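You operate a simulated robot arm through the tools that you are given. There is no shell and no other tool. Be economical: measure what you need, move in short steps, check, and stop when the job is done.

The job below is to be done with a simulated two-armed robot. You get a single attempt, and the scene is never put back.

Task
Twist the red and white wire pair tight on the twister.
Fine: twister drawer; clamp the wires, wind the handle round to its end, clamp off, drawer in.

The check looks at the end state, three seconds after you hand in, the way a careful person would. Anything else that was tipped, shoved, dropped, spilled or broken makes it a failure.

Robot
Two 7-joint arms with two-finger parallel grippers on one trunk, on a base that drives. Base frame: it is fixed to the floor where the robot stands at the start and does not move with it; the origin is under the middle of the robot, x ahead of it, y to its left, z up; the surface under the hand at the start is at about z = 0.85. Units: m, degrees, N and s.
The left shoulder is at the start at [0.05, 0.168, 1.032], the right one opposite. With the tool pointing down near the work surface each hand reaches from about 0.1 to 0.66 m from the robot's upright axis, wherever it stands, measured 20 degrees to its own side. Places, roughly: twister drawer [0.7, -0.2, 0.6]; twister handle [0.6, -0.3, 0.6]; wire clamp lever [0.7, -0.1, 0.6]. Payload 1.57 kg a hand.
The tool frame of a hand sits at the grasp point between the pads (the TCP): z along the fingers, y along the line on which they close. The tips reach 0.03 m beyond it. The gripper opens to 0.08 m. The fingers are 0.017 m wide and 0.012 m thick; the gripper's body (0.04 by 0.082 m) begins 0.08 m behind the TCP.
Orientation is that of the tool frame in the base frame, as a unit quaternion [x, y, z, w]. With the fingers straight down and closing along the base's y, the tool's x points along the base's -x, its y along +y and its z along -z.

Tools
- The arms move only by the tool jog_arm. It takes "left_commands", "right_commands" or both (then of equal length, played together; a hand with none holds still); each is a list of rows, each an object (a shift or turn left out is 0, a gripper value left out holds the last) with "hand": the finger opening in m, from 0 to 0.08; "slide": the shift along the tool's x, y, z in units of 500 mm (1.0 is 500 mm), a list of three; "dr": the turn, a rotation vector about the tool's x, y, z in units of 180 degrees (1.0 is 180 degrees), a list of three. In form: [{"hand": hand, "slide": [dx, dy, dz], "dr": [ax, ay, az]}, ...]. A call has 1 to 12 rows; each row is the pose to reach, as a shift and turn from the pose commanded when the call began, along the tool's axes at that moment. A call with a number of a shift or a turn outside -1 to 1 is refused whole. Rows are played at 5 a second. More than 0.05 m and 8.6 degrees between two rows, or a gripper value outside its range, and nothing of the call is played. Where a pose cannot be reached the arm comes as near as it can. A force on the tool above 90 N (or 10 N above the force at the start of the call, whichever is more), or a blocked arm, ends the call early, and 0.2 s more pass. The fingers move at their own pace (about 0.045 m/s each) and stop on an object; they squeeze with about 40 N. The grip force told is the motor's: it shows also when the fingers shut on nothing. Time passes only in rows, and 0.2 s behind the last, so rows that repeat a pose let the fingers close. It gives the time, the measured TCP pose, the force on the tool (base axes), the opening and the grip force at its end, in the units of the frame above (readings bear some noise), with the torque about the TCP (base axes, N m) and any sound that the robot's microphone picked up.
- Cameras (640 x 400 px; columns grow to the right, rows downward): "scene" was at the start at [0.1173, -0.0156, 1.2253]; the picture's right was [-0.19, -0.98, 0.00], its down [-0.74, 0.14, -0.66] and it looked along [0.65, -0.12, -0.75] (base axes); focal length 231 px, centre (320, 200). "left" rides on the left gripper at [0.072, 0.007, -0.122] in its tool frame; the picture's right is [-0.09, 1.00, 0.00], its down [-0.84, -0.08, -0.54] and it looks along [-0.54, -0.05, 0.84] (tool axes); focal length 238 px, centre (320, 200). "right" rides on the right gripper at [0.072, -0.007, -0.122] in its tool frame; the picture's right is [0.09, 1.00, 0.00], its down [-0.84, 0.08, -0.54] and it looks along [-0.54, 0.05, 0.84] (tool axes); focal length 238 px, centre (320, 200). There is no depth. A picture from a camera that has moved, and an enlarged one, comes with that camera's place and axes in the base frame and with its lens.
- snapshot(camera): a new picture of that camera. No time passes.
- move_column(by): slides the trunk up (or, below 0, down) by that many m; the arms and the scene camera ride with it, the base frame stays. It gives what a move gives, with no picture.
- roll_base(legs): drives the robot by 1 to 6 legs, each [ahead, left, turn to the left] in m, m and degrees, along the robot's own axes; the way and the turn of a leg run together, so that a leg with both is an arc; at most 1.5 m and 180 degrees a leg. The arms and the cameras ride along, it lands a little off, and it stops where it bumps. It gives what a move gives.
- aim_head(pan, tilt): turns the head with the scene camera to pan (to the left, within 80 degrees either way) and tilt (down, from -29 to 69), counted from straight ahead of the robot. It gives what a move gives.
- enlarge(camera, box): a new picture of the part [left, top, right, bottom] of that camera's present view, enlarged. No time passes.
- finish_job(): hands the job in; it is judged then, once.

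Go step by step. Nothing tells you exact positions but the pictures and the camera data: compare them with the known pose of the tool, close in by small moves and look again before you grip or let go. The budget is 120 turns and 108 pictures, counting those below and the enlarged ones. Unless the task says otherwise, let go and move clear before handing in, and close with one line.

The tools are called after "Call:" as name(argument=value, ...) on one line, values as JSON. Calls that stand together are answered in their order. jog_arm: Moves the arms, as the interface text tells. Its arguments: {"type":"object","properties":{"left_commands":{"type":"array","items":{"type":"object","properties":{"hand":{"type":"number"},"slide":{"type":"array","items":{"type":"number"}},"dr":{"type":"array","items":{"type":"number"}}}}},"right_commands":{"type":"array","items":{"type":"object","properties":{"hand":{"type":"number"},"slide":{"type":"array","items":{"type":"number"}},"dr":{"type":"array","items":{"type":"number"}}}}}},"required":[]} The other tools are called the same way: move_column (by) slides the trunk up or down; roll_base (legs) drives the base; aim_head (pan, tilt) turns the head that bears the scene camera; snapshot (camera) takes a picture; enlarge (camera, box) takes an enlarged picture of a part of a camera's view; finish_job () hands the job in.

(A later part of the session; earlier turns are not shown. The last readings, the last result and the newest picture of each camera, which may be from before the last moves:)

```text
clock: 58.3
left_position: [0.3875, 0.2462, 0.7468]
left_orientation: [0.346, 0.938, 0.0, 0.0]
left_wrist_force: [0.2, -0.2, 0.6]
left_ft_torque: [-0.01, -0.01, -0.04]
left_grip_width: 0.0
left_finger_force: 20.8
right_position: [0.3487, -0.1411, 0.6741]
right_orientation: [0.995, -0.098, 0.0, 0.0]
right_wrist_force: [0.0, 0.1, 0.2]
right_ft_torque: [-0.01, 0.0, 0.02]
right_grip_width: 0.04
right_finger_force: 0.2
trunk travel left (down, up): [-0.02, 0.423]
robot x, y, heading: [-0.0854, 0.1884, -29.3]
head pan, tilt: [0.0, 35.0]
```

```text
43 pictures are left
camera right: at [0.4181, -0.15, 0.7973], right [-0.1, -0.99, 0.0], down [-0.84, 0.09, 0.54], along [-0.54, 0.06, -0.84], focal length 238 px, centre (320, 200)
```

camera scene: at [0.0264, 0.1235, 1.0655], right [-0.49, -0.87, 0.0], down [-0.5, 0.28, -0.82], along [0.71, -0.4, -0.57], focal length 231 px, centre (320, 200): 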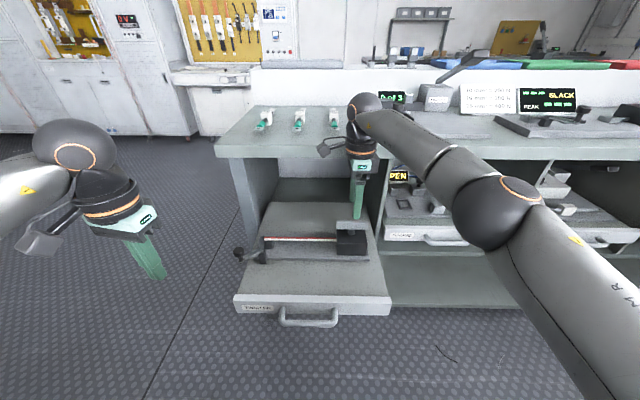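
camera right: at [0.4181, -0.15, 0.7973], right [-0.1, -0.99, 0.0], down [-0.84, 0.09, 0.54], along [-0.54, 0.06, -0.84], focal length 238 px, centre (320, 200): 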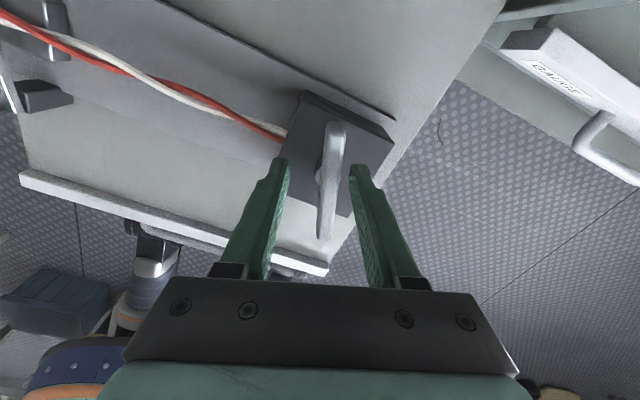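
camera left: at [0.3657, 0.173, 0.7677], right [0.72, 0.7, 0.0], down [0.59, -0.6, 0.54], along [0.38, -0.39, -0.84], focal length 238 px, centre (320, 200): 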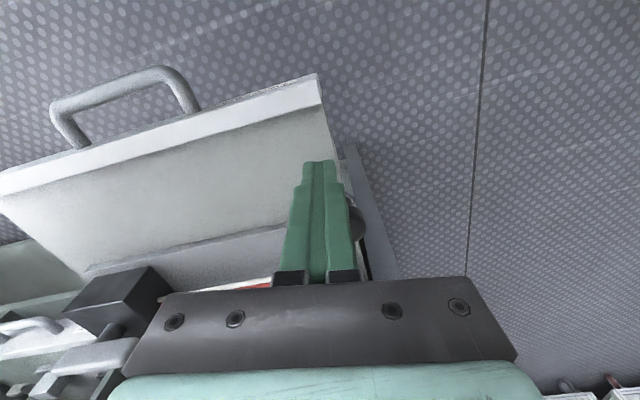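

Call:
jog_arm(right_commands=[{"slide": [0, 0.013, 0], "hand": 0.04}, {"slide": [0, 0.013, 0], "hand": 0.0}, {"slide": [0, 0.013, 0], "hand": 0.0}, {"slide": [0, 0.013, 0], "hand": 0.0}, {"slide": [0, 0.013, 0], "dr": [0, 0, 0.045]}, {"slide": [0, 0.013, 0], "dr": [0, 0, 0.09]}, {"slide": [0, 0.013, 0], "dr": [0, 0, 0.135]}, {"slide": [0, 0.013, 0], "dr": [0, 0, 0.18]}, {"slide": [0, 0.013, 0], "dr": [0, 0, 0.225]}, {"slide": [0, 0.013, 0], "dr": [0, 0, 0.27]}, {"slide": [0, 0.013, 0], "dr": [0, 0, 0.315]}])

Call:
enlarge(camera="scene", box=[230, 170, 410, 280])

```text
clock: 60.7
left_position: [0.3853, 0.2455, 0.7479]
left_orientation: [0.345, 0.938, 0.0, 0.001]
left_wrist_force: [0.3, 0.2, -0.1]
left_ft_torque: [0.01, 0.02, 0.02]
left_grip_width: 0.0003
left_finger_force: 21.0
right_position: [0.3403, -0.1562, 0.674]
right_orientation: [0.826, -0.563, -0.002, 0.008]
right_wrist_force: [-28.2, -31.9, 12.6]
right_ft_torque: [-0.01, 0.39, 0.42]
right_grip_width: 0.0119
right_finger_force: 29.3
trunk travel left (down, up): [-0.02, 0.423]
robot x, y, heading: [-0.0868, 0.1891, -29.3]
head pan, tilt: [0.0, 35.0]
```

```text
3.56 times, centred on (320, 225) of scene
camera zoom: at [0.0242, 0.1223, 1.0658], right [-0.49, -0.87, 0.0], down [-0.5, 0.28, -0.82], along [0.72, -0.4, -0.57], focal length 821 px, centre (320, 111)
```

zoom: 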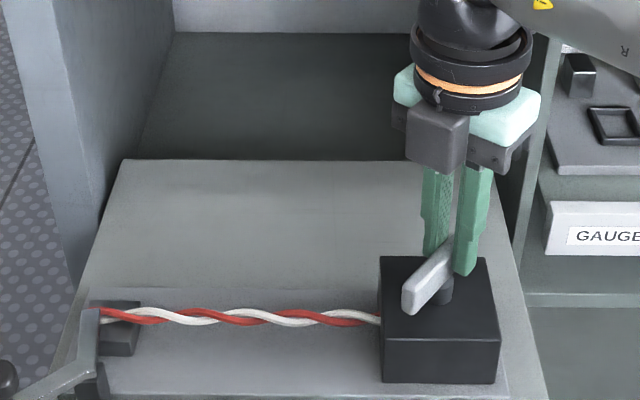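

Over a full wire twist now. There's side load again, so I'll open and recheck the centring.

Call:
jog_arm(right_commands=[{"hand": 0.04}, {"hand": 0.04}, {"hand": 0.04}])

Call:
snapshot(camera="right")

```text
clock: 61.5
left_position: [0.3867, 0.2473, 0.7457]
left_orientation: [0.346, 0.938, 0.0, 0.0]
left_wrist_force: [0.0, 0.6, 0.6]
left_ft_torque: [0.01, 0.01, -0.01]
left_grip_width: 0.0
left_finger_force: 21.4
right_position: [0.3464, -0.1486, 0.6741]
right_orientation: [0.83, -0.558, 0.0, 0.0]
right_wrist_force: [-0.1, -0.3, 1.3]
right_ft_torque: [0.0, 0.03, 0.01]
right_grip_width: 0.04
right_finger_force: 0.1
trunk travel left (down, up): [-0.02, 0.423]
robot x, y, heading: [-0.0879, 0.188, -29.3]
head pan, tilt: [0.0, 35.0]
```

```text
41 pictures are left
camera right: at [0.378, -0.2133, 0.7959], right [-0.89, -0.46, 0.0], down [-0.39, 0.75, 0.54], along [-0.25, 0.48, -0.84], focal length 238 px, centre (320, 200)
```

right: 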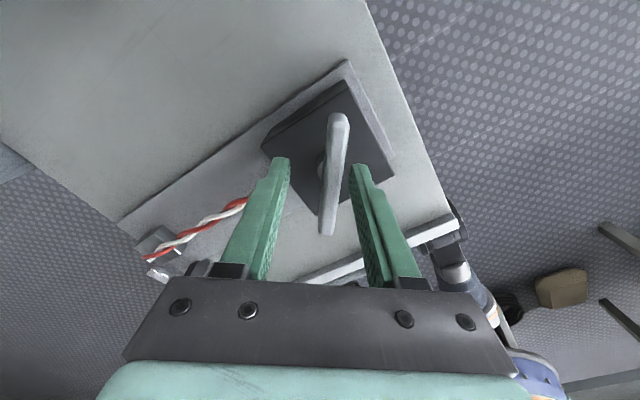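

Call:
jog_arm(right_commands=[{"slide": [0.006, 0.0166, 0], "hand": 0.04}, {"slide": [0.006, 0.0166, 0], "hand": 0.0}, {"slide": [0.006, 0.0166, 0], "hand": 0.0}, {"slide": [0.006, 0.0166, 0], "hand": 0.0}, {"slide": [0.006, 0.0166, 0], "dr": [0, 0, 0.045]}, {"slide": [0.006, 0.0166, 0], "dr": [0, 0, 0.09]}, {"slide": [0.006, 0.0166, 0], "dr": [0, 0, 0.135]}, {"slide": [0.006, 0.0166, 0], "dr": [0, 0, 0.18]}, {"slide": [0.006, 0.0166, 0], "dr": [0, 0, 0.225]}, {"slide": [0.006, 0.0166, 0], "dr": [0, 0, 0.27]}])

Call:
enlarge(camera="scene", box=[230, 170, 410, 280])

```text
clock: 63.7
left_position: [0.3875, 0.2454, 0.7481]
left_orientation: [0.345, 0.938, 0.0, 0.0]
left_wrist_force: [0.6, 0.1, -0.1]
left_ft_torque: [0.02, 0.0, 0.0]
left_grip_width: 0.0001
left_finger_force: 21.0
right_position: [0.3386, -0.1561, 0.6754]
right_orientation: [-0.523, 0.852, -0.001, -0.001]
right_wrist_force: [-14.7, -7.6, -0.5]
right_ft_torque: [0.51, -0.09, 0.07]
right_grip_width: 0.012
right_finger_force: 29.6
trunk travel left (down, up): [-0.02, 0.423]
robot x, y, heading: [-0.0883, 0.1889, -29.3]
head pan, tilt: [0.0, 35.0]
```

```text
3.56 times, centred on (320, 225) of scene
camera zoom: at [0.0257, 0.1229, 1.0655], right [-0.49, -0.87, 0.0], down [-0.5, 0.28, -0.82], along [0.72, -0.4, -0.57], focal length 821 px, centre (320, 111)
```

zoom: 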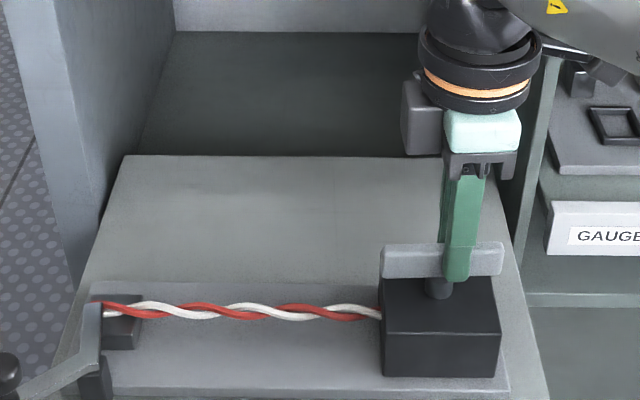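

Half a turn done and the wrist still has room. I'll open and recentre again.

Call:
jog_arm(right_commands=[{"hand": 0.04}, {"hand": 0.04}, {"hand": 0.04}])

Call:
snapshot(camera="right")

```text
clock: 64.5
left_position: [0.3882, 0.2461, 0.7463]
left_orientation: [0.345, 0.938, 0.0, 0.0]
left_wrist_force: [-0.2, -0.4, 0.3]
left_ft_torque: [-0.01, -0.01, -0.03]
left_grip_width: 0.0001
left_finger_force: 21.1
right_position: [0.3387, -0.1546, 0.6751]
right_orientation: [-0.528, 0.85, 0.0, 0.0]
right_wrist_force: [0.4, 1.1, 0.1]
right_ft_torque: [-0.01, 0.03, 0.01]
right_grip_width: 0.0401
right_finger_force: 0.0
trunk travel left (down, up): [-0.02, 0.423]
robot x, y, heading: [-0.0846, 0.1839, -29.1]
head pan, tilt: [0.0, 35.0]
```

```text
39 pictures are left
camera right: at [0.3117, -0.2226, 0.7965], right [-0.93, 0.36, 0.0], down [0.3, 0.78, 0.54], along [0.2, 0.51, -0.84], focal length 238 px, centre (320, 200)
```

right: 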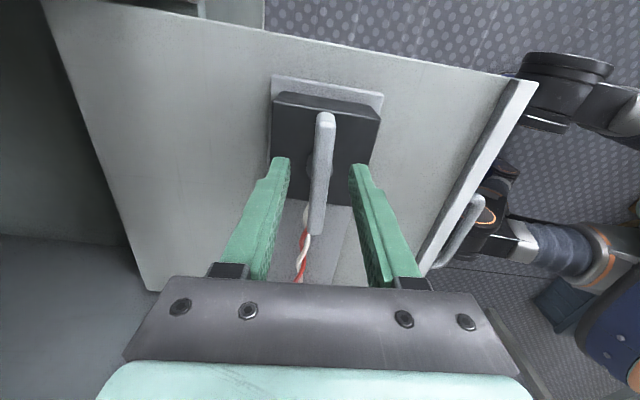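

Call:
jog_arm(right_commands=[{"slide": [-0.012, 0.001, 0], "hand": 0.04}, {"slide": [-0.012, 0.001, 0], "hand": 0.0}, {"slide": [-0.012, 0.001, 0], "hand": 0.0}, {"slide": [-0.012, 0.001, 0], "hand": 0.0}, {"slide": [-0.012, 0.001, 0], "dr": [0, 0, 0.045]}, {"slide": [-0.012, 0.001, 0], "dr": [0, 0, 0.09]}, {"slide": [-0.012, 0.001, 0], "dr": [0, 0, 0.135]}, {"slide": [-0.012, 0.001, 0], "dr": [0, 0, 0.18]}, {"slide": [-0.012, 0.001, 0], "dr": [0, 0, 0.225]}, {"slide": [-0.012, 0.001, 0], "dr": [0, 0, 0.27]}, {"slide": [-0.012, 0.001, 0], "dr": [0, 0, 0.315]}, {"slide": [-0.012, 0.001, 0], "dr": [0, 0, 0.36]}])

Call:
enlarge(camera="scene", box=[230, 170, 410, 280])

```text
clock: 67.1
left_position: [0.387, 0.2472, 0.7478]
left_orientation: [0.344, 0.939, -0.001, 0.002]
left_wrist_force: [-0.2, 0.7, -0.4]
left_ft_torque: [0.01, 0.02, 0.0]
left_grip_width: 0.0
left_finger_force: 21.1
right_position: [0.3758, -0.1711, 0.6662]
right_orientation: [0.002, 1.0, 0.004, -0.001]
right_wrist_force: [-2.2, 10.1, 9.3]
right_ft_torque: [-0.91, 0.04, 0.06]
right_grip_width: 0.0122
right_finger_force: 29.2
right hand out of reach, approached as far as the arm can: row 9, 10, 11, 12
trunk travel left (down, up): [-0.02, 0.423]
robot x, y, heading: [-0.0871, 0.1895, -29.1]
head pan, tilt: [0.0, 35.0]
```

```text
3.56 times, centred on (320, 225) of scene
camera zoom: at [0.0259, 0.125, 1.065], right [-0.49, -0.87, 0.0], down [-0.5, 0.28, -0.82], along [0.72, -0.4, -0.57], focal length 821 px, centre (320, 111)
```

zoom: 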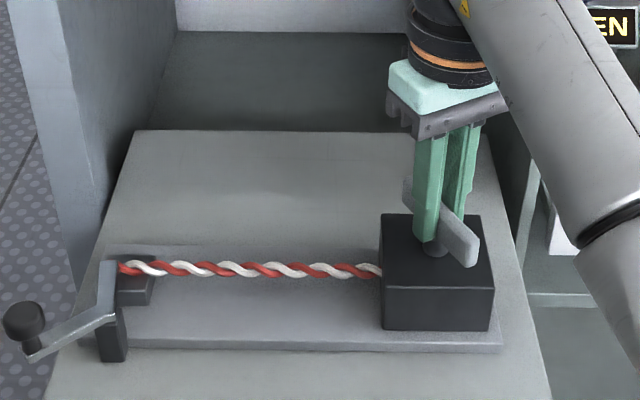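

The reach limit dragged the drawer in slightly, but the bar turned about 240° so far. I'll release, and check alignment here.

Call:
jog_arm(right_commands=[{"hand": 0.04}, {"hand": 0.04}, {"hand": 0.04}])

Call:
snapshot(camera="right")

Call:
snapshot(camera="scene")

```text
clock: 67.9
left_position: [0.3892, 0.2458, 0.7462]
left_orientation: [0.345, 0.939, 0.0, 0.0]
left_wrist_force: [-0.3, -1.1, 0.1]
left_ft_torque: [0.01, 0.04, -0.02]
left_grip_width: 0.0002
left_finger_force: 21.1
right_position: [0.3763, -0.1754, 0.6665]
right_orientation: [0.005, 1.0, 0.002, -0.002]
right_wrist_force: [-0.3, 1.1, 0.3]
right_ft_torque: [-0.01, 0.03, 0.01]
right_grip_width: 0.0401
right_finger_force: 0.0
trunk travel left (down, up): [-0.02, 0.423]
robot x, y, heading: [-0.0883, 0.1875, -29.3]
head pan, tilt: [0.0, 35.0]
```

```text
37 pictures are left
camera right: at [0.3034, -0.1829, 0.7889], right [-0.08, 1.0, 0.01], down [0.84, 0.07, 0.54], along [0.54, 0.05, -0.84], focal length 238 px, centre (320, 200)
```

right: 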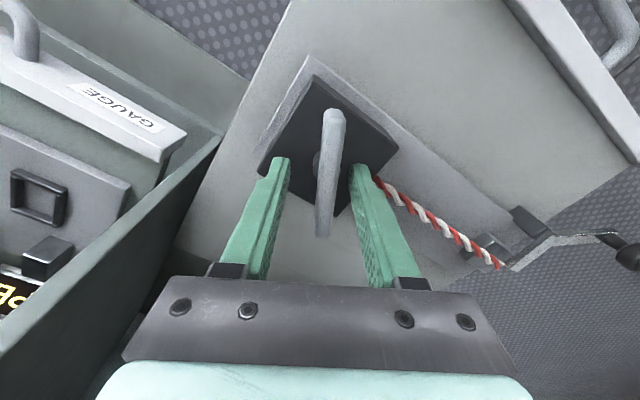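

```text
36 pictures are left
camera scene: at [0.0264, 0.1234, 1.0654], right [-0.49, -0.87, 0.0], down [-0.5, 0.28, -0.82], along [0.71, -0.4, -0.57], focal length 231 px, centre (320, 200)
```

scene: 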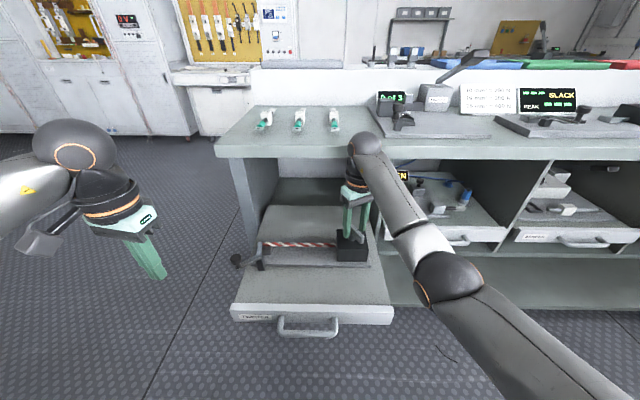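

The bar is aligned and there's about 120° of room from here in this wrist range. Regripping and continuing clockwise.

Call:
jog_arm(right_commands=[{"slide": [0, 0.01, -0.014], "hand": 0.04}, {"slide": [0, 0.01, -0.014], "hand": 0.0}, {"slide": [0, 0.01, -0.014], "hand": 0.0}, {"slide": [0, 0.01, -0.014], "hand": 0.0}, {"slide": [0, 0.01, -0.014], "dr": [0, 0, 0.045]}, {"slide": [0, 0.01, -0.014], "dr": [0, 0, 0.09]}, {"slide": [0, 0.01, -0.014], "dr": [0, 0, 0.135]}, {"slide": [0, 0.01, -0.014], "dr": [0, 0, 0.18]}, {"slide": [0, 0.01, -0.014], "dr": [0, 0, 0.225]}, {"slide": [0, 0.01, -0.014], "dr": [0, 0, 0.27]}, {"slide": [0, 0.01, -0.014], "dr": [0, 0, 0.315]}, {"slide": [0, 0.01, -0.014], "dr": [0, 0, 0.36]}])

Call:
enlarge(camera="scene", box=[230, 170, 410, 280])

```text
clock: 70.5
left_position: [0.3878, 0.2468, 0.7455]
left_orientation: [0.346, 0.938, -0.001, 0.0]
left_wrist_force: [-0.1, 0.0, 0.5]
left_ft_torque: [0.04, 0.01, -0.01]
left_grip_width: 0.0
left_finger_force: 21.9
right_position: [0.3791, -0.1721, 0.6759]
right_orientation: [0.004, 1.0, 0.005, -0.001]
right_wrist_force: [11.4, 28.0, -6.5]
right_ft_torque: [0.04, -0.15, -0.01]
right_grip_width: 0.0116
right_finger_force: 29.4
right hand out of reach, approached as far as the arm can: row 1, 2, 3, 4, 5, 6, 7, 8, 9, 10, 11, 12
trunk travel left (down, up): [-0.02, 0.423]
robot x, y, heading: [-0.0879, 0.1861, -29.4]
head pan, tilt: [0.0, 35.0]
```

```text
3.56 times, centred on (320, 225) of scene
camera zoom: at [0.0274, 0.1245, 1.0654], right [-0.49, -0.87, 0.0], down [-0.5, 0.28, -0.82], along [0.71, -0.4, -0.57], focal length 821 px, centre (320, 111)
```

zoom: 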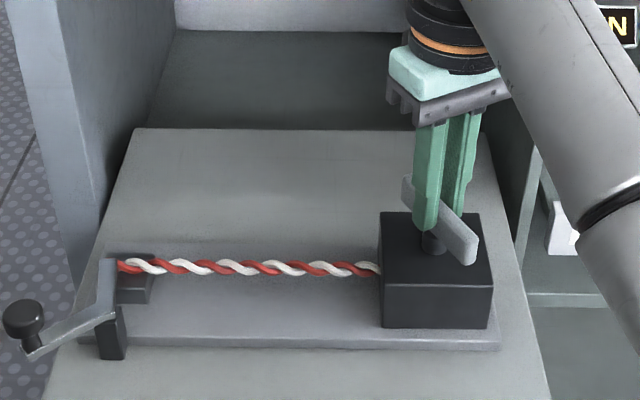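

The wrist has wound to its end. I'll release, lift, pull back, and unwind it a full turn.

Call:
jog_arm(right_commands=[{"hand": 0.04}, {"hand": 0.04}, {"slide": [0, 0, -0.06], "hand": 0.04}, {"slide": [0, 0, -0.12], "hand": 0.04}, {"slide": [0.06, 0.03, -0.12], "hand": 0.04}, {"slide": [0.12, 0.065, -0.12], "hand": 0.04}, {"slide": [0.175, 0.097, -0.12], "hand": 0.04}])

Call:
jog_arm(right_commands=[{"dr": [0, 0, -0.047]}, {"dr": [0, 0, -0.094]}, {"dr": [0, 0, -0.141]}, {"dr": [0, 0, -0.188]}, {"dr": [0, 0, -0.235]}, {"dr": [0, 0, -0.282]}, {"dr": [0, 0, -0.329]}, {"dr": [0, 0, -0.376]}, {"dr": [0, 0, -0.423]}, {"dr": [0, 0, -0.47]}, {"dr": [0, 0, -0.517]}, {"dr": [0, 0, -0.564]}])

```text
clock: 72.1
left_position: [0.3868, 0.2477, 0.7463]
left_orientation: [0.346, 0.938, 0.0, 0.0]
left_wrist_force: [-1.2, 0.0, 0.0]
left_ft_torque: [-0.04, -0.01, 0.01]
left_grip_width: 0.0
left_finger_force: 20.9
right_position: [0.391, -0.1659, 0.741]
right_orientation: [0.008, 1.0, 0.001, 0.0]
right_wrist_force: [-0.6, 0.0, -0.6]
right_ft_torque: [0.0, 0.01, -0.02]
right_grip_width: 0.0398
right_finger_force: 0.0
right hand out of reach, approached as far as the arm can: row 3, 4, 5, 6, 7
trunk travel left (down, up): [-0.02, 0.423]
robot x, y, heading: [-0.0817, 0.1868, -29.4]
head pan, tilt: [0.0, 35.0]
```

```text
clock: 74.7
left_position: [0.3873, 0.2462, 0.7473]
left_orientation: [0.345, 0.939, 0.001, 0.0]
left_wrist_force: [-0.1, 0.6, -0.5]
left_ft_torque: [-0.02, 0.0, 0.0]
left_grip_width: 0.0
left_finger_force: 21.7
right_position: [0.3881, -0.1669, 0.7369]
right_orientation: [0.77, -0.638, -0.003, -0.001]
right_wrist_force: [-1.0, 0.0, 0.1]
right_ft_torque: [0.01, 0.01, 0.0]
right_grip_width: 0.0399
right_finger_force: 0.1
trunk travel left (down, up): [-0.02, 0.423]
robot x, y, heading: [-0.0876, 0.1852, -29.3]
head pan, tilt: [0.0, 35.0]
```

Call:
jog_arm(right_commands=[{"slide": [-0.045, 0.052, 0]}, {"slide": [-0.09, 0.104, 0]}, {"slide": [-0.13, 0.154, 0]}, {"slide": [-0.13, 0.154, 0], "dr": [0, 0, -0.047]}, {"slide": [-0.13, 0.154, 0], "dr": [0, 0, -0.094]}, {"slide": [-0.13, 0.154, 0], "dr": [0, 0, -0.141]}, {"slide": [-0.13, 0.154, 0], "dr": [0, 0, -0.188]}, {"slide": [-0.13, 0.154, 0], "dr": [0, 0, -0.235]}, {"slide": [-0.13, 0.154, 0], "dr": [0, 0, -0.282]}, {"slide": [-0.13, 0.154, 0], "dr": [0, 0, -0.329]}, {"slide": [-0.13, 0.154, 0], "dr": [0, 0, -0.376]}])

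Call:
jog_arm(right_commands=[{"dr": [0, 0, -0.047]}, {"dr": [0, 0, -0.094]}, {"dr": [0, 0, -0.141]}, {"dr": [0, 0, -0.188]}, {"dr": [0, 0, -0.235]}, {"dr": [0, 0, -0.282]}, {"dr": [0, 0, -0.329]}, {"dr": [0, 0, -0.376]}, {"dr": [0, 0, -0.423]}, {"dr": [0, 0, -0.47]}, {"dr": [0, 0, -0.517]}, {"dr": [0, 0, -0.564]}])

Call:
snapshot(camera="scene")

```text
clock: 77.1
left_position: [0.387, 0.2465, 0.7473]
left_orientation: [0.345, 0.939, 0.0, 0.0]
left_wrist_force: [-0.2, 0.4, -0.2]
left_ft_torque: [-0.02, 0.01, 0.03]
left_grip_width: 0.0001
left_finger_force: 20.6
right_position: [0.3023, -0.1166, 0.7373]
right_orientation: [0.995, -0.101, -0.001, -0.001]
right_wrist_force: [0.6, 0.4, 0.1]
right_ft_torque: [0.0, 0.02, -0.01]
right_grip_width: 0.0402
right_finger_force: 0.1
trunk travel left (down, up): [-0.02, 0.423]
robot x, y, heading: [-0.0832, 0.1881, -29.1]
head pan, tilt: [0.0, 35.0]
```

```text
clock: 79.7
left_position: [0.3867, 0.2469, 0.7459]
left_orientation: [0.345, 0.938, -0.001, 0.001]
left_wrist_force: [-0.7, -0.5, -0.3]
left_ft_torque: [0.03, 0.02, -0.03]
left_grip_width: 0.0002
left_finger_force: 21.3
right_position: [0.2999, -0.1161, 0.7368]
right_orientation: [0.707, 0.707, 0.0, -0.003]
right_wrist_force: [-0.6, -0.4, -0.2]
right_ft_torque: [0.01, 0.0, 0.01]
right_grip_width: 0.0399
right_finger_force: 0.1
trunk travel left (down, up): [-0.02, 0.423]
robot x, y, heading: [-0.0839, 0.1858, -29.2]
head pan, tilt: [0.0, 35.0]
```

```text
34 pictures are left
camera scene: at [0.0264, 0.1235, 1.0655], right [-0.49, -0.87, 0.0], down [-0.5, 0.28, -0.82], along [0.71, -0.4, -0.57], focal length 231 px, centre (320, 200)
```

scene: 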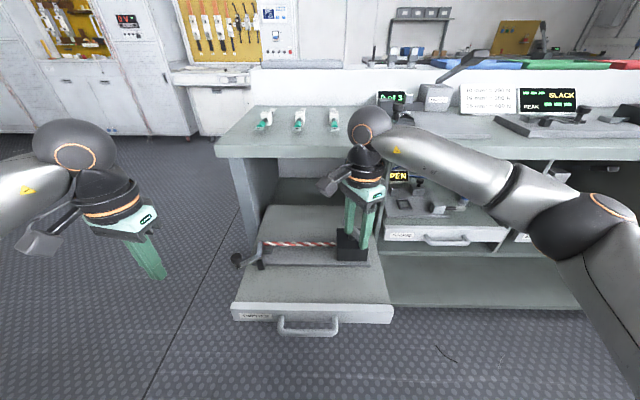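

Call:
jog_arm(right_commands=[{"dr": [0, 0, -0.0455]}, {"dr": [0, 0, -0.091]}, {"dr": [0, 0, -0.1364]}, {"dr": [0, 0, -0.1818]}, {"dr": [0, 0, -0.2273]}, {"dr": [0, 0, -0.2727]}, {"dr": [0, 0, -0.3182]}, {"dr": [0, 0, -0.3636]}, {"dr": [0, 0, -0.4091]}, {"dr": [0, 0, -0.4545]}, {"dr": [0, 0, -0.5]}])

Call:
snapshot(camera="right")

```text
clock: 82.1
left_position: [0.3875, 0.2468, 0.7466]
left_orientation: [0.345, 0.939, 0.0, 0.001]
left_wrist_force: [-0.7, 0.0, 0.2]
left_ft_torque: [0.02, -0.04, 0.01]
left_grip_width: 0.0001
left_finger_force: 20.7
right_position: [0.2999, -0.1156, 0.737]
right_orientation: [-0.001, 1.0, 0.001, -0.001]
right_wrist_force: [-0.6, -0.8, 0.7]
right_ft_torque: [0.0, -0.01, 0.02]
right_grip_width: 0.04
right_finger_force: 0.1
trunk travel left (down, up): [-0.02, 0.423]
robot x, y, heading: [-0.0863, 0.189, -29.2]
head pan, tilt: [0.0, 35.0]
```

```text
33 pictures are left
camera right: at [0.2273, -0.1242, 0.8598], right [-0.09, 1.0, 0.0], down [0.84, 0.08, 0.54], along [0.54, 0.05, -0.84], focal length 238 px, centre (320, 200)
```

right: 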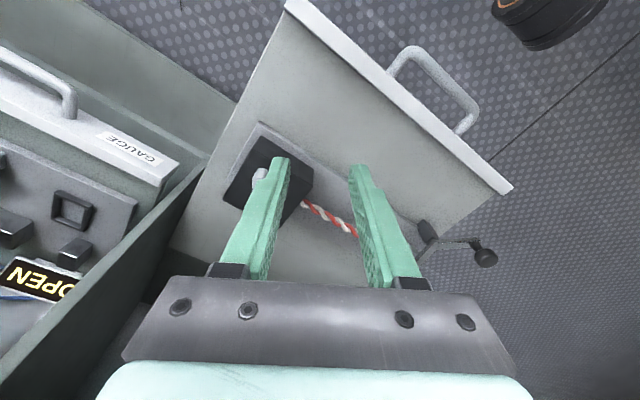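

Call:
jog_arm(right_commands=[{"slide": [-0.075, -0.055, 0], "hand": 0.05}, {"slide": [-0.154, -0.111, 0], "hand": 0.05}, {"slide": [-0.154, -0.111, 0.04], "hand": 0.05}])

Call:
snapshot(camera="right")

```text
clock: 82.9
left_position: [0.3877, 0.2475, 0.7466]
left_orientation: [0.345, 0.938, 0.0, 0.0]
left_wrist_force: [0.8, -0.2, 1.5]
left_ft_torque: [0.0, -0.02, -0.01]
left_grip_width: 0.0
left_finger_force: 21.6
right_position: [0.3784, -0.1734, 0.718]
right_orientation: [0.001, 1.0, 0.001, -0.002]
right_wrist_force: [0.4, -0.9, 0.3]
right_ft_torque: [0.01, -0.04, -0.01]
right_grip_width: 0.0499
right_finger_force: 0.1
right hand out of reach, approached as far as the arm can: row 2
trunk travel left (down, up): [-0.02, 0.423]
robot x, y, heading: [-0.0855, 0.1881, -29.3]
head pan, tilt: [0.0, 35.0]
```

```text
32 pictures are left
camera right: at [0.3052, -0.1812, 0.8394], right [-0.09, 1.0, 0.0], down [0.84, 0.07, 0.54], along [0.54, 0.05, -0.84], focal length 238 px, centre (320, 200)
```

right: 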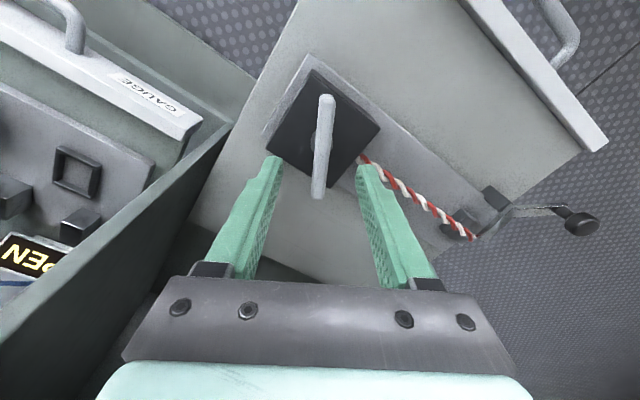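

Call:
jog_arm(right_commands=[{"slide": [0.012, 0, 0.045], "hand": 0.05}, {"slide": [0.012, 0.0, 0.086], "hand": 0.05}, {"slide": [0.012, 0.0, 0.086], "hand": 0.0}, {"slide": [0.012, 0.0, 0.086], "hand": 0.0}, {"slide": [0.012, 0.0, 0.086], "hand": 0.0}, {"slide": [0.03, 0.01, 0.086]}, {"slide": [0.05, 0.02, 0.086]}, {"slide": [0.07, 0.03, 0.086]}, {"slide": [0.065, 0.028, 0.086], "dr": [0, 0, 0.045]}, {"slide": [0.065, 0.028, 0.086], "dr": [0, 0, 0.09]}, {"slide": [0.065, 0.028, 0.086], "dr": [0, 0, 0.135]}])

Call:
enlarge(camera="scene", box=[230, 170, 410, 280])

Call:
snapshot(camera="right")

```text
clock: 85.3
left_position: [0.3868, 0.2479, 0.7463]
left_orientation: [0.345, 0.939, -0.001, 0.0]
left_wrist_force: [0.5, -0.7, 0.2]
left_ft_torque: [0.02, -0.01, 0.02]
left_grip_width: 0.0002
left_finger_force: 20.9
right_position: [0.3446, -0.1535, 0.6735]
right_orientation: [0.211, 0.978, 0.004, -0.003]
right_wrist_force: [1.4, 21.6, -2.4]
right_ft_torque: [0.22, 0.86, 0.18]
right_grip_width: 0.0116
right_finger_force: 28.9
trunk travel left (down, up): [-0.02, 0.423]
robot x, y, heading: [-0.082, 0.1892, -29.3]
head pan, tilt: [0.0, 35.0]
```

```text
3.56 times, centred on (320, 225) of scene
camera zoom: at [0.0268, 0.1246, 1.0655], right [-0.49, -0.87, 0.0], down [-0.5, 0.28, -0.82], along [0.71, -0.4, -0.57], focal length 821 px, centre (320, 111)
```

zoom: 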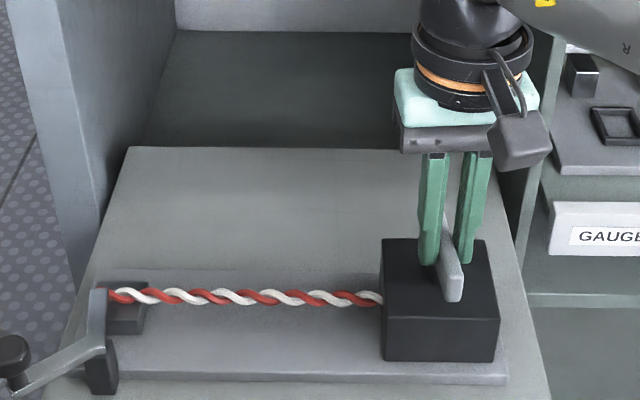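

```text
30 pictures are left
camera right: at [0.2768, -0.1318, 0.7965], right [0.33, 0.95, 0.01], down [0.8, -0.28, 0.54], along [0.51, -0.17, -0.84], focal length 238 px, centre (320, 200)
```

right: 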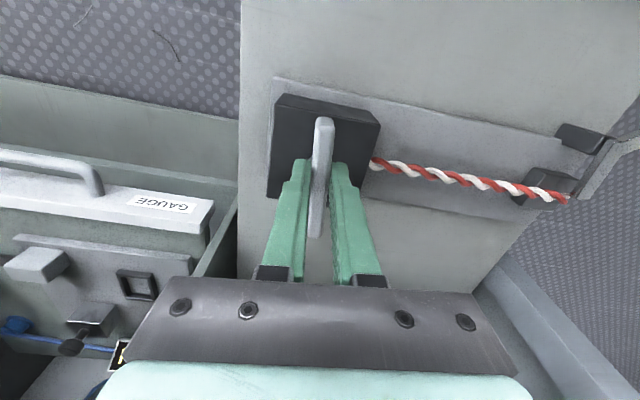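

Call:
jog_arm(right_commands=[{"slide": [0.004, 0.01, 0], "dr": [0, 0, 0.045]}, {"slide": [0.004, 0.01, 0], "dr": [0, 0, 0.09]}, {"slide": [0.004, 0.01, 0], "dr": [0, 0, 0.135]}, {"slide": [0.004, 0.01, 0], "dr": [0, 0, 0.18]}, {"slide": [0.004, 0.01, 0], "dr": [0, 0, 0.225]}, {"slide": [0.004, 0.01, 0], "dr": [0, 0, 0.27]}])

Call:
enlarge(camera="scene", box=[230, 170, 410, 280])

```text
clock: 86.7
left_position: [0.3893, 0.2482, 0.7453]
left_orientation: [0.344, 0.939, -0.001, 0.0]
left_wrist_force: [0.3, 0.1, -0.5]
left_ft_torque: [0.01, -0.03, 0.0]
left_grip_width: 0.0
left_finger_force: 21.6
right_position: [0.3487, -0.1489, 0.6744]
right_orientation: [0.594, 0.804, 0.006, 0.002]
right_wrist_force: [23.6, 23.1, -4.6]
right_ft_torque: [-0.31, -0.19, 0.22]
right_grip_width: 0.012
right_finger_force: 29.2
trunk travel left (down, up): [-0.02, 0.423]
robot x, y, heading: [-0.0875, 0.1865, -29.3]
head pan, tilt: [0.0, 35.0]
```

```text
3.56 times, centred on (320, 225) of scene
camera zoom: at [0.0279, 0.1246, 1.0654], right [-0.49, -0.87, 0.0], down [-0.5, 0.28, -0.82], along [0.71, -0.4, -0.57], focal length 821 px, centre (320, 111)
```

zoom: 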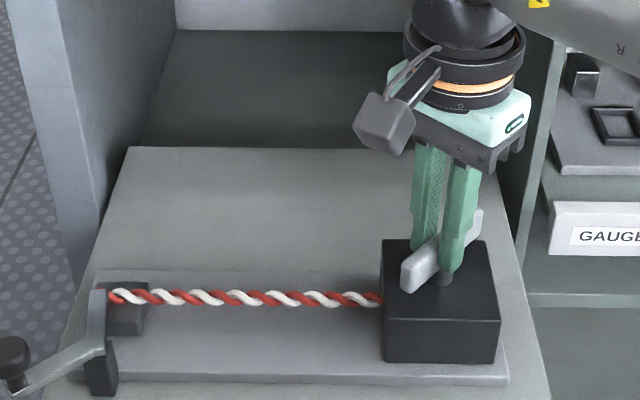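

Call:
jog_arm(right_commands=[{"slide": [0.007, 0.013, 0], "dr": [0, 0, 0.045]}, {"slide": [0.007, 0.013, 0], "dr": [0, 0, 0.09]}, {"slide": [0.007, 0.013, 0], "dr": [0, 0, 0.135]}, {"slide": [0.007, 0.013, 0], "dr": [0, 0, 0.18]}, {"slide": [0.007, 0.013, 0], "dr": [0, 0, 0.225]}, {"slide": [0.007, 0.013, 0], "dr": [0, 0, 0.27]}])

Call:
enlarge(camera="scene", box=[230, 170, 410, 280])

```text
clock: 88.1
left_position: [0.3869, 0.2465, 0.746]
left_orientation: [0.346, 0.938, -0.001, 0.0]
left_wrist_force: [-0.2, 0.1, -0.4]
left_ft_torque: [-0.03, -0.01, 0.02]
left_grip_width: 0.0
left_finger_force: 21.5
right_position: [0.3516, -0.147, 0.6742]
right_orientation: [0.873, 0.488, 0.0, -0.001]
right_wrist_force: [8.7, 2.6, -0.1]
right_ft_torque: [0.22, -0.26, 1.69]
right_grip_width: 0.0233
right_finger_force: 36.0
trunk travel left (down, up): [-0.02, 0.423]
robot x, y, heading: [-0.0871, 0.1873, -29.5]
head pan, tilt: [0.0, 35.0]
```

```text
3.56 times, centred on (320, 225) of scene
camera zoom: at [0.0267, 0.1235, 1.0654], right [-0.49, -0.87, 0.0], down [-0.5, 0.28, -0.82], along [0.71, -0.4, -0.57], focal length 821 px, centre (320, 111)
```

zoom: 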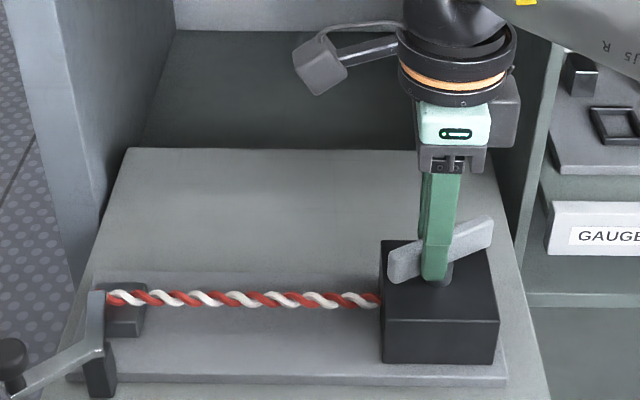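

Torque rose to 1.7 N·m and the bar stopped while the fingers skewed on it, which is the end of winding. I'll open and check it holds.

Call:
jog_arm(right_commands=[{"hand": 0.06}, {"hand": 0.06}, {"hand": 0.06}, {"hand": 0.06}])

Call:
snapshot(camera="right")

Call:
enlarge(camera="scene", box=[230, 170, 410, 280])

```text
clock: 89.1
left_position: [0.3872, 0.2472, 0.7466]
left_orientation: [0.346, 0.938, 0.0, 0.0]
left_wrist_force: [0.1, -0.1, 0.7]
left_ft_torque: [0.01, 0.0, -0.02]
left_grip_width: 0.0001
left_finger_force: 21.0
right_position: [0.3506, -0.1478, 0.6743]
right_orientation: [0.873, 0.487, 0.0, -0.001]
right_wrist_force: [0.0, 0.2, -0.7]
right_ft_torque: [-0.02, 0.01, -0.04]
right_grip_width: 0.0599
right_finger_force: 0.0
trunk travel left (down, up): [-0.02, 0.423]
robot x, y, heading: [-0.0854, 0.1864, -29.3]
head pan, tilt: [0.0, 35.0]
```

```text
27 pictures are left
camera right: at [0.3821, -0.0839, 0.7964], right [0.9, -0.45, 0.0], down [-0.37, -0.75, 0.54], along [-0.24, -0.48, -0.84], focal length 238 px, centre (320, 200)
```

right: 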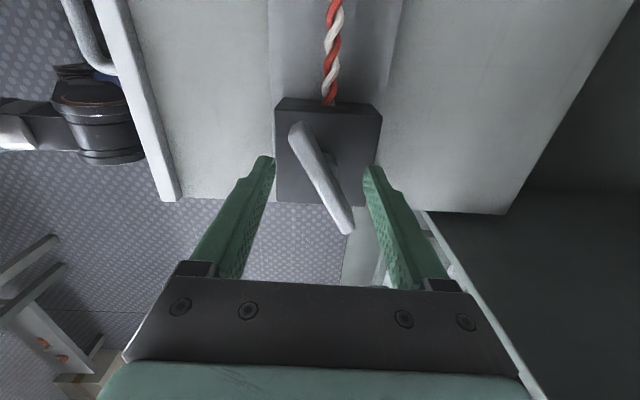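

```text
3.56 times, centred on (320, 225) of scene
camera zoom: at [0.0264, 0.1235, 1.0655], right [-0.49, -0.87, 0.0], down [-0.5, 0.28, -0.82], along [0.71, -0.4, -0.57], focal length 821 px, centre (320, 111)
```

zoom: 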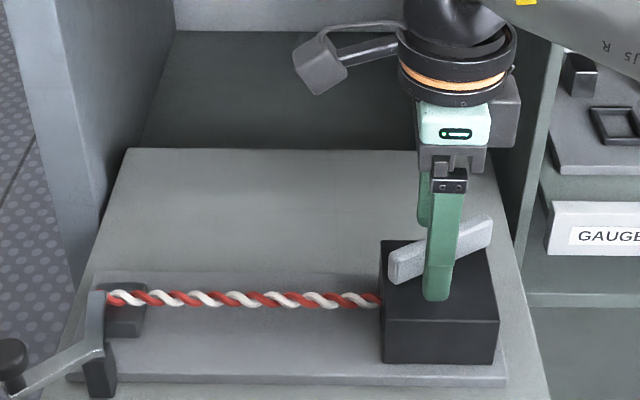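

The bar holds at its end and the wires are tightly twisted. Retracting the right hand up and away.

Call:
jog_arm(right_commands=[{"slide": [0, 0, -0.08]}, {"slide": [0, 0, -0.16]}, {"slide": [-0.05, -0.05, -0.2]}, {"slide": [-0.12, -0.1, -0.22]}, {"slide": [-0.2, -0.12, -0.22]}, {"slide": [-0.28, -0.12, -0.22]}, {"slide": [-0.36, -0.12, -0.22]}])

Call:
snapshot(camera="left")

Call:
enlarge(camera="scene", box=[220, 180, 400, 300])

```text
clock: 90.7
left_position: [0.388, 0.2464, 0.7461]
left_orientation: [0.346, 0.938, 0.0, 0.0]
left_wrist_force: [0.3, -0.2, -0.2]
left_ft_torque: [0.0, 0.03, -0.02]
left_grip_width: 0.0002
left_finger_force: 21.0
right_position: [0.2057, -0.2701, 0.7857]
right_orientation: [0.873, 0.487, 0.0, -0.001]
right_wrist_force: [0.2, 0.3, -1.0]
right_ft_torque: [-0.02, -0.03, 0.03]
right_grip_width: 0.0602
right_finger_force: 0.1
trunk travel left (down, up): [-0.02, 0.423]
robot x, y, heading: [-0.0839, 0.1826, -29.2]
head pan, tilt: [0.0, 35.0]
```

```text
25 pictures are left
camera left: at [0.3373, 0.2976, 0.8683], right [0.72, 0.7, 0.0], down [0.59, -0.6, 0.54], along [0.38, -0.39, -0.84], focal length 238 px, centre (320, 200)
```

left: 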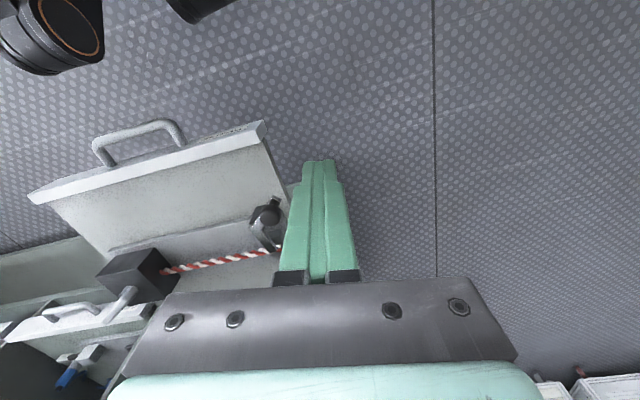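

```text
3.33 times, centred on (310, 240) of scene
camera zoom: at [0.0265, 0.1235, 1.0655], right [-0.49, -0.87, 0.0], down [-0.5, 0.28, -0.82], along [0.71, -0.4, -0.57], focal length 770 px, centre (353, 67)
```

zoom: 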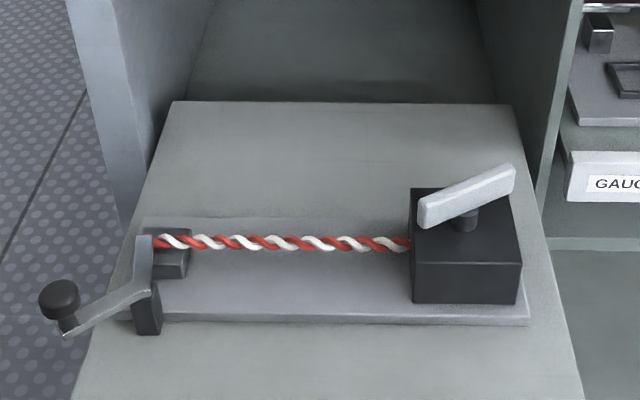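

Now clamp off: the knob is at about (0.414, 0.132). I'll bring the left hand above it.

Call:
jog_arm(left_commands=[{"slide": [-0.06, -0.045, 0], "hand": 0.06}, {"slide": [-0.12, -0.09, 0], "hand": 0.06}, {"slide": [-0.188, -0.14, 0.02], "hand": 0.06}, {"slide": [-0.188, -0.14, 0.06], "hand": 0.06}])

Call:
snapshot(camera="left")

```text
clock: 91.7
left_position: [0.4163, 0.1298, 0.7177]
left_orientation: [0.345, 0.938, 0.0, 0.001]
left_wrist_force: [-0.5, 0.6, 0.7]
left_ft_torque: [0.03, -0.01, 0.01]
left_grip_width: 0.0599
left_finger_force: 0.1
right_position: [0.2068, -0.2716, 0.7855]
right_orientation: [0.873, 0.487, 0.001, -0.001]
right_wrist_force: [-0.6, -0.5, 0.2]
right_ft_torque: [-0.04, 0.01, 0.02]
right_grip_width: 0.0601
right_finger_force: 0.1
trunk travel left (down, up): [-0.02, 0.423]
robot x, y, heading: [-0.0877, 0.1862, -29.3]
head pan, tilt: [0.0, 35.0]
```

```text
23 pictures are left
camera left: at [0.3657, 0.1805, 0.8387], right [0.71, 0.7, 0.0], down [0.59, -0.6, 0.54], along [0.38, -0.39, -0.84], focal length 238 px, centre (320, 200)
```

left: 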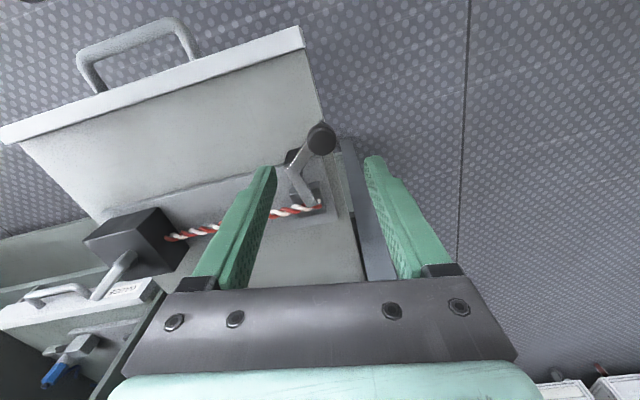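

Call:
jog_arm(left_commands=[{"slide": [0.007, 0.002, 0.07], "hand": 0.06}, {"slide": [0.007, 0.002, 0.139], "hand": 0.06}, {"slide": [0.007, 0.002, 0.139], "hand": 0.028}, {"slide": [0.007, 0.002, 0.139], "hand": 0.028}])

Call:
snapshot(camera="left")

```text
clock: 92.7
left_position: [0.4118, 0.1332, 0.6482]
left_orientation: [0.345, 0.939, 0.0, 0.0]
left_wrist_force: [0.1, 0.6, -0.3]
left_ft_torque: [0.02, 0.04, 0.03]
left_grip_width: 0.0288
left_finger_force: 0.3
right_position: [0.2061, -0.2705, 0.7855]
right_orientation: [0.873, 0.487, 0.001, -0.001]
right_wrist_force: [-0.1, 0.2, -0.4]
right_ft_torque: [0.01, 0.01, 0.05]
right_grip_width: 0.0599
right_finger_force: 0.1
trunk travel left (down, up): [-0.02, 0.423]
robot x, y, heading: [-0.0874, 0.1895, -29.4]
head pan, tilt: [0.0, 35.0]
```

```text
22 pictures are left
camera left: at [0.362, 0.1846, 0.7695], right [0.72, 0.7, 0.0], down [0.59, -0.6, 0.54], along [0.38, -0.39, -0.84], focal length 238 px, centre (320, 200)
```

left: 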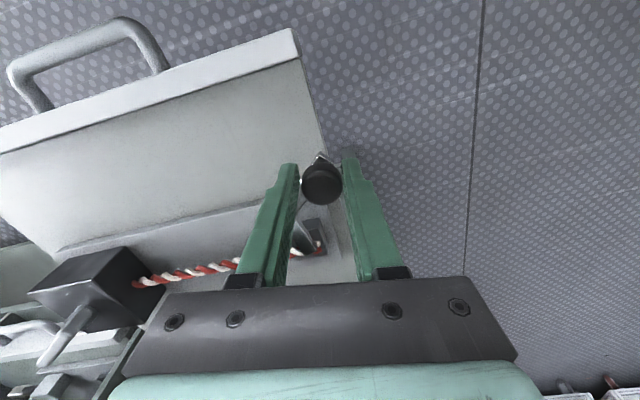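

The knob is caged. Swinging it counterclockwise back toward the front.

Call:
jog_arm(left_commands=[{"slide": [0.0232, -0.0284, 0]}, {"slide": [0.0372, -0.0578, 0]}, {"slide": [0.0402, -0.09, 0]}, {"slide": [0.0322, -0.122, 0]}])

Call:
snapshot(camera="left")

Call:
enlarge(camera="scene", box=[220, 200, 340, 290])

```text
clock: 93.7
left_position: [0.3579, 0.0969, 0.6477]
left_orientation: [0.346, 0.938, 0.0, 0.0]
left_wrist_force: [0.9, 0.3, -0.2]
left_ft_torque: [0.0, -0.02, -0.01]
left_grip_width: 0.028
left_finger_force: 0.1
right_position: [0.2065, -0.2698, 0.7853]
right_orientation: [0.873, 0.487, 0.001, -0.001]
right_wrist_force: [0.4, -0.3, 0.2]
right_ft_torque: [-0.05, 0.02, 0.03]
right_grip_width: 0.0601
right_finger_force: 0.1
trunk travel left (down, up): [-0.02, 0.423]
robot x, y, heading: [-0.0868, 0.191, -29.0]
head pan, tilt: [0.0, 35.0]
```

```text
21 pictures are left
camera left: at [0.3086, 0.1473, 0.7702], right [0.71, 0.7, 0.0], down [0.59, -0.6, 0.54], along [0.38, -0.39, -0.84], focal length 238 px, centre (320, 200)
```

left: 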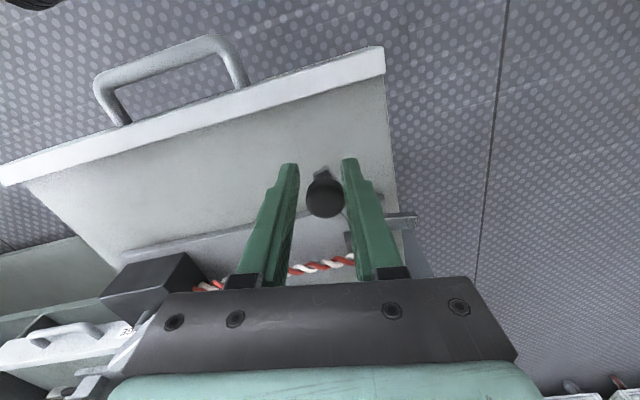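

```text
4.44 times, centred on (280, 245) of scene
camera zoom: at [0.0264, 0.1235, 1.0655], right [-0.49, -0.87, 0.0], down [-0.5, 0.28, -0.82], along [0.71, -0.4, -0.57], focal length 1026 px, centre (498, 0)
```

zoom: 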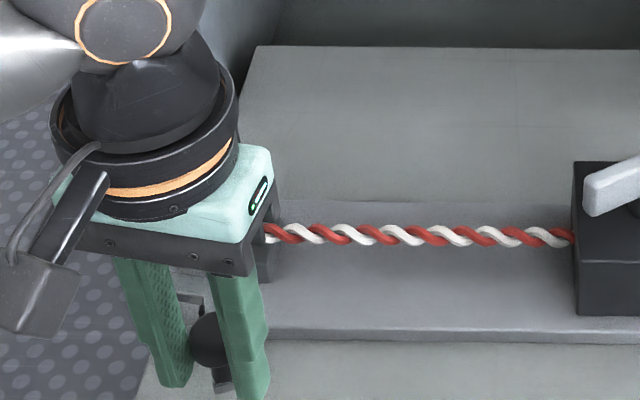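

Call:
jog_arm(left_commands=[{"slide": [-0.009, -0.014, 0]}, {"slide": [-0.0186, -0.029, 0]}, {"slide": [-0.026, -0.037, 0]}, {"slide": [-0.034, -0.045, 0]}])

Call:
snapshot(camera="left")

```text
clock: 94.7
left_position: [0.359, 0.0727, 0.6459]
left_orientation: [0.343, 0.939, 0.005, 0.001]
left_wrist_force: [5.8, 26.0, 2.7]
left_ft_torque: [0.25, 0.02, 0.49]
left_grip_width: 0.049
left_finger_force: 12.2
right_position: [0.2064, -0.2677, 0.7852]
right_orientation: [0.873, 0.487, -0.001, -0.001]
right_wrist_force: [0.2, 0.5, 0.2]
right_ft_torque: [0.01, 0.0, 0.0]
right_grip_width: 0.0599
right_finger_force: 0.0
trunk travel left (down, up): [-0.02, 0.423]
robot x, y, heading: [-0.0868, 0.1879, -29.6]
head pan, tilt: [0.0, 35.0]
```

```text
19 pictures are left
camera left: at [0.3085, 0.1226, 0.769], right [0.71, 0.7, 0.01], down [0.59, -0.6, 0.54], along [0.38, -0.38, -0.84], focal length 238 px, centre (320, 200)
```

left: 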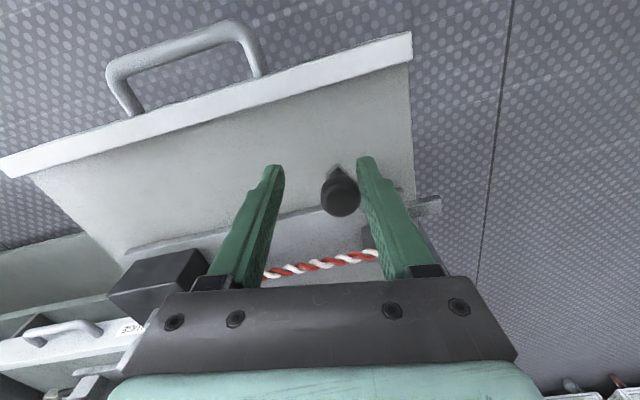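

Strong resistance and the finger pushed back: the lever is at its open stop. I'll release and lift.

Call:
jog_arm(left_commands=[{"slide": [0, 0.012, 0], "hand": 0.065}, {"slide": [0, 0.012, 0], "hand": 0.065}, {"slide": [0, 0.012, -0.08], "hand": 0.065}, {"slide": [0, 0.012, -0.16], "hand": 0.065}])

Call:
enlarge(camera="left", box=[220, 80, 460, 230])

Call:
snapshot(camera="scene")

```text
clock: 95.7
left_position: [0.3602, 0.0733, 0.729]
left_orientation: [0.345, 0.939, 0.001, 0.001]
left_wrist_force: [0.0, 0.4, 0.2]
left_ft_torque: [0.02, 0.01, 0.02]
left_grip_width: 0.065
left_finger_force: 0.1
right_position: [0.2065, -0.2702, 0.7849]
right_orientation: [0.874, 0.487, 0.0, -0.002]
right_wrist_force: [-0.7, 0.1, -0.3]
right_ft_torque: [0.0, 0.01, 0.0]
right_grip_width: 0.0602
right_finger_force: 0.0
trunk travel left (down, up): [-0.02, 0.423]
robot x, y, heading: [-0.0879, 0.1885, -28.9]
head pan, tilt: [0.0, 35.0]
```

```text
2.67 times, centred on (340, 155) of left
camera zoom: at [0.3112, 0.1246, 0.8508], right [0.72, 0.7, 0.0], down [0.59, -0.6, 0.54], along [0.38, -0.39, -0.84], focal length 636 px, centre (267, 320)
```

zoom: 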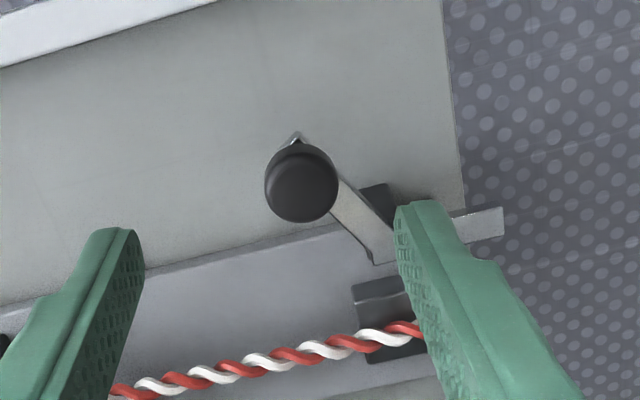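

```text
17 pictures are left
camera scene: at [0.0265, 0.1235, 1.0654], right [-0.49, -0.87, 0.0], down [-0.5, 0.28, -0.82], along [0.71, -0.4, -0.57], focal length 231 px, centre (320, 200)
```

scene: 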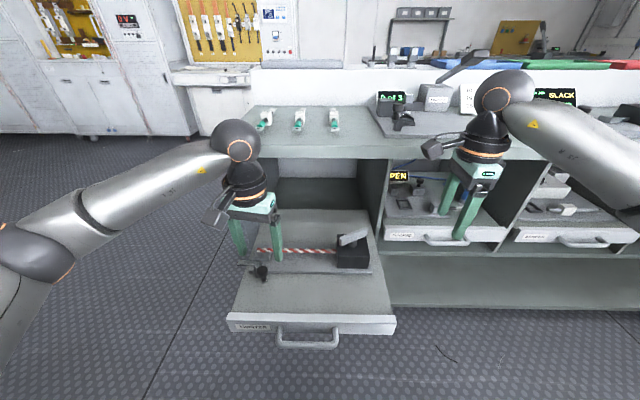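

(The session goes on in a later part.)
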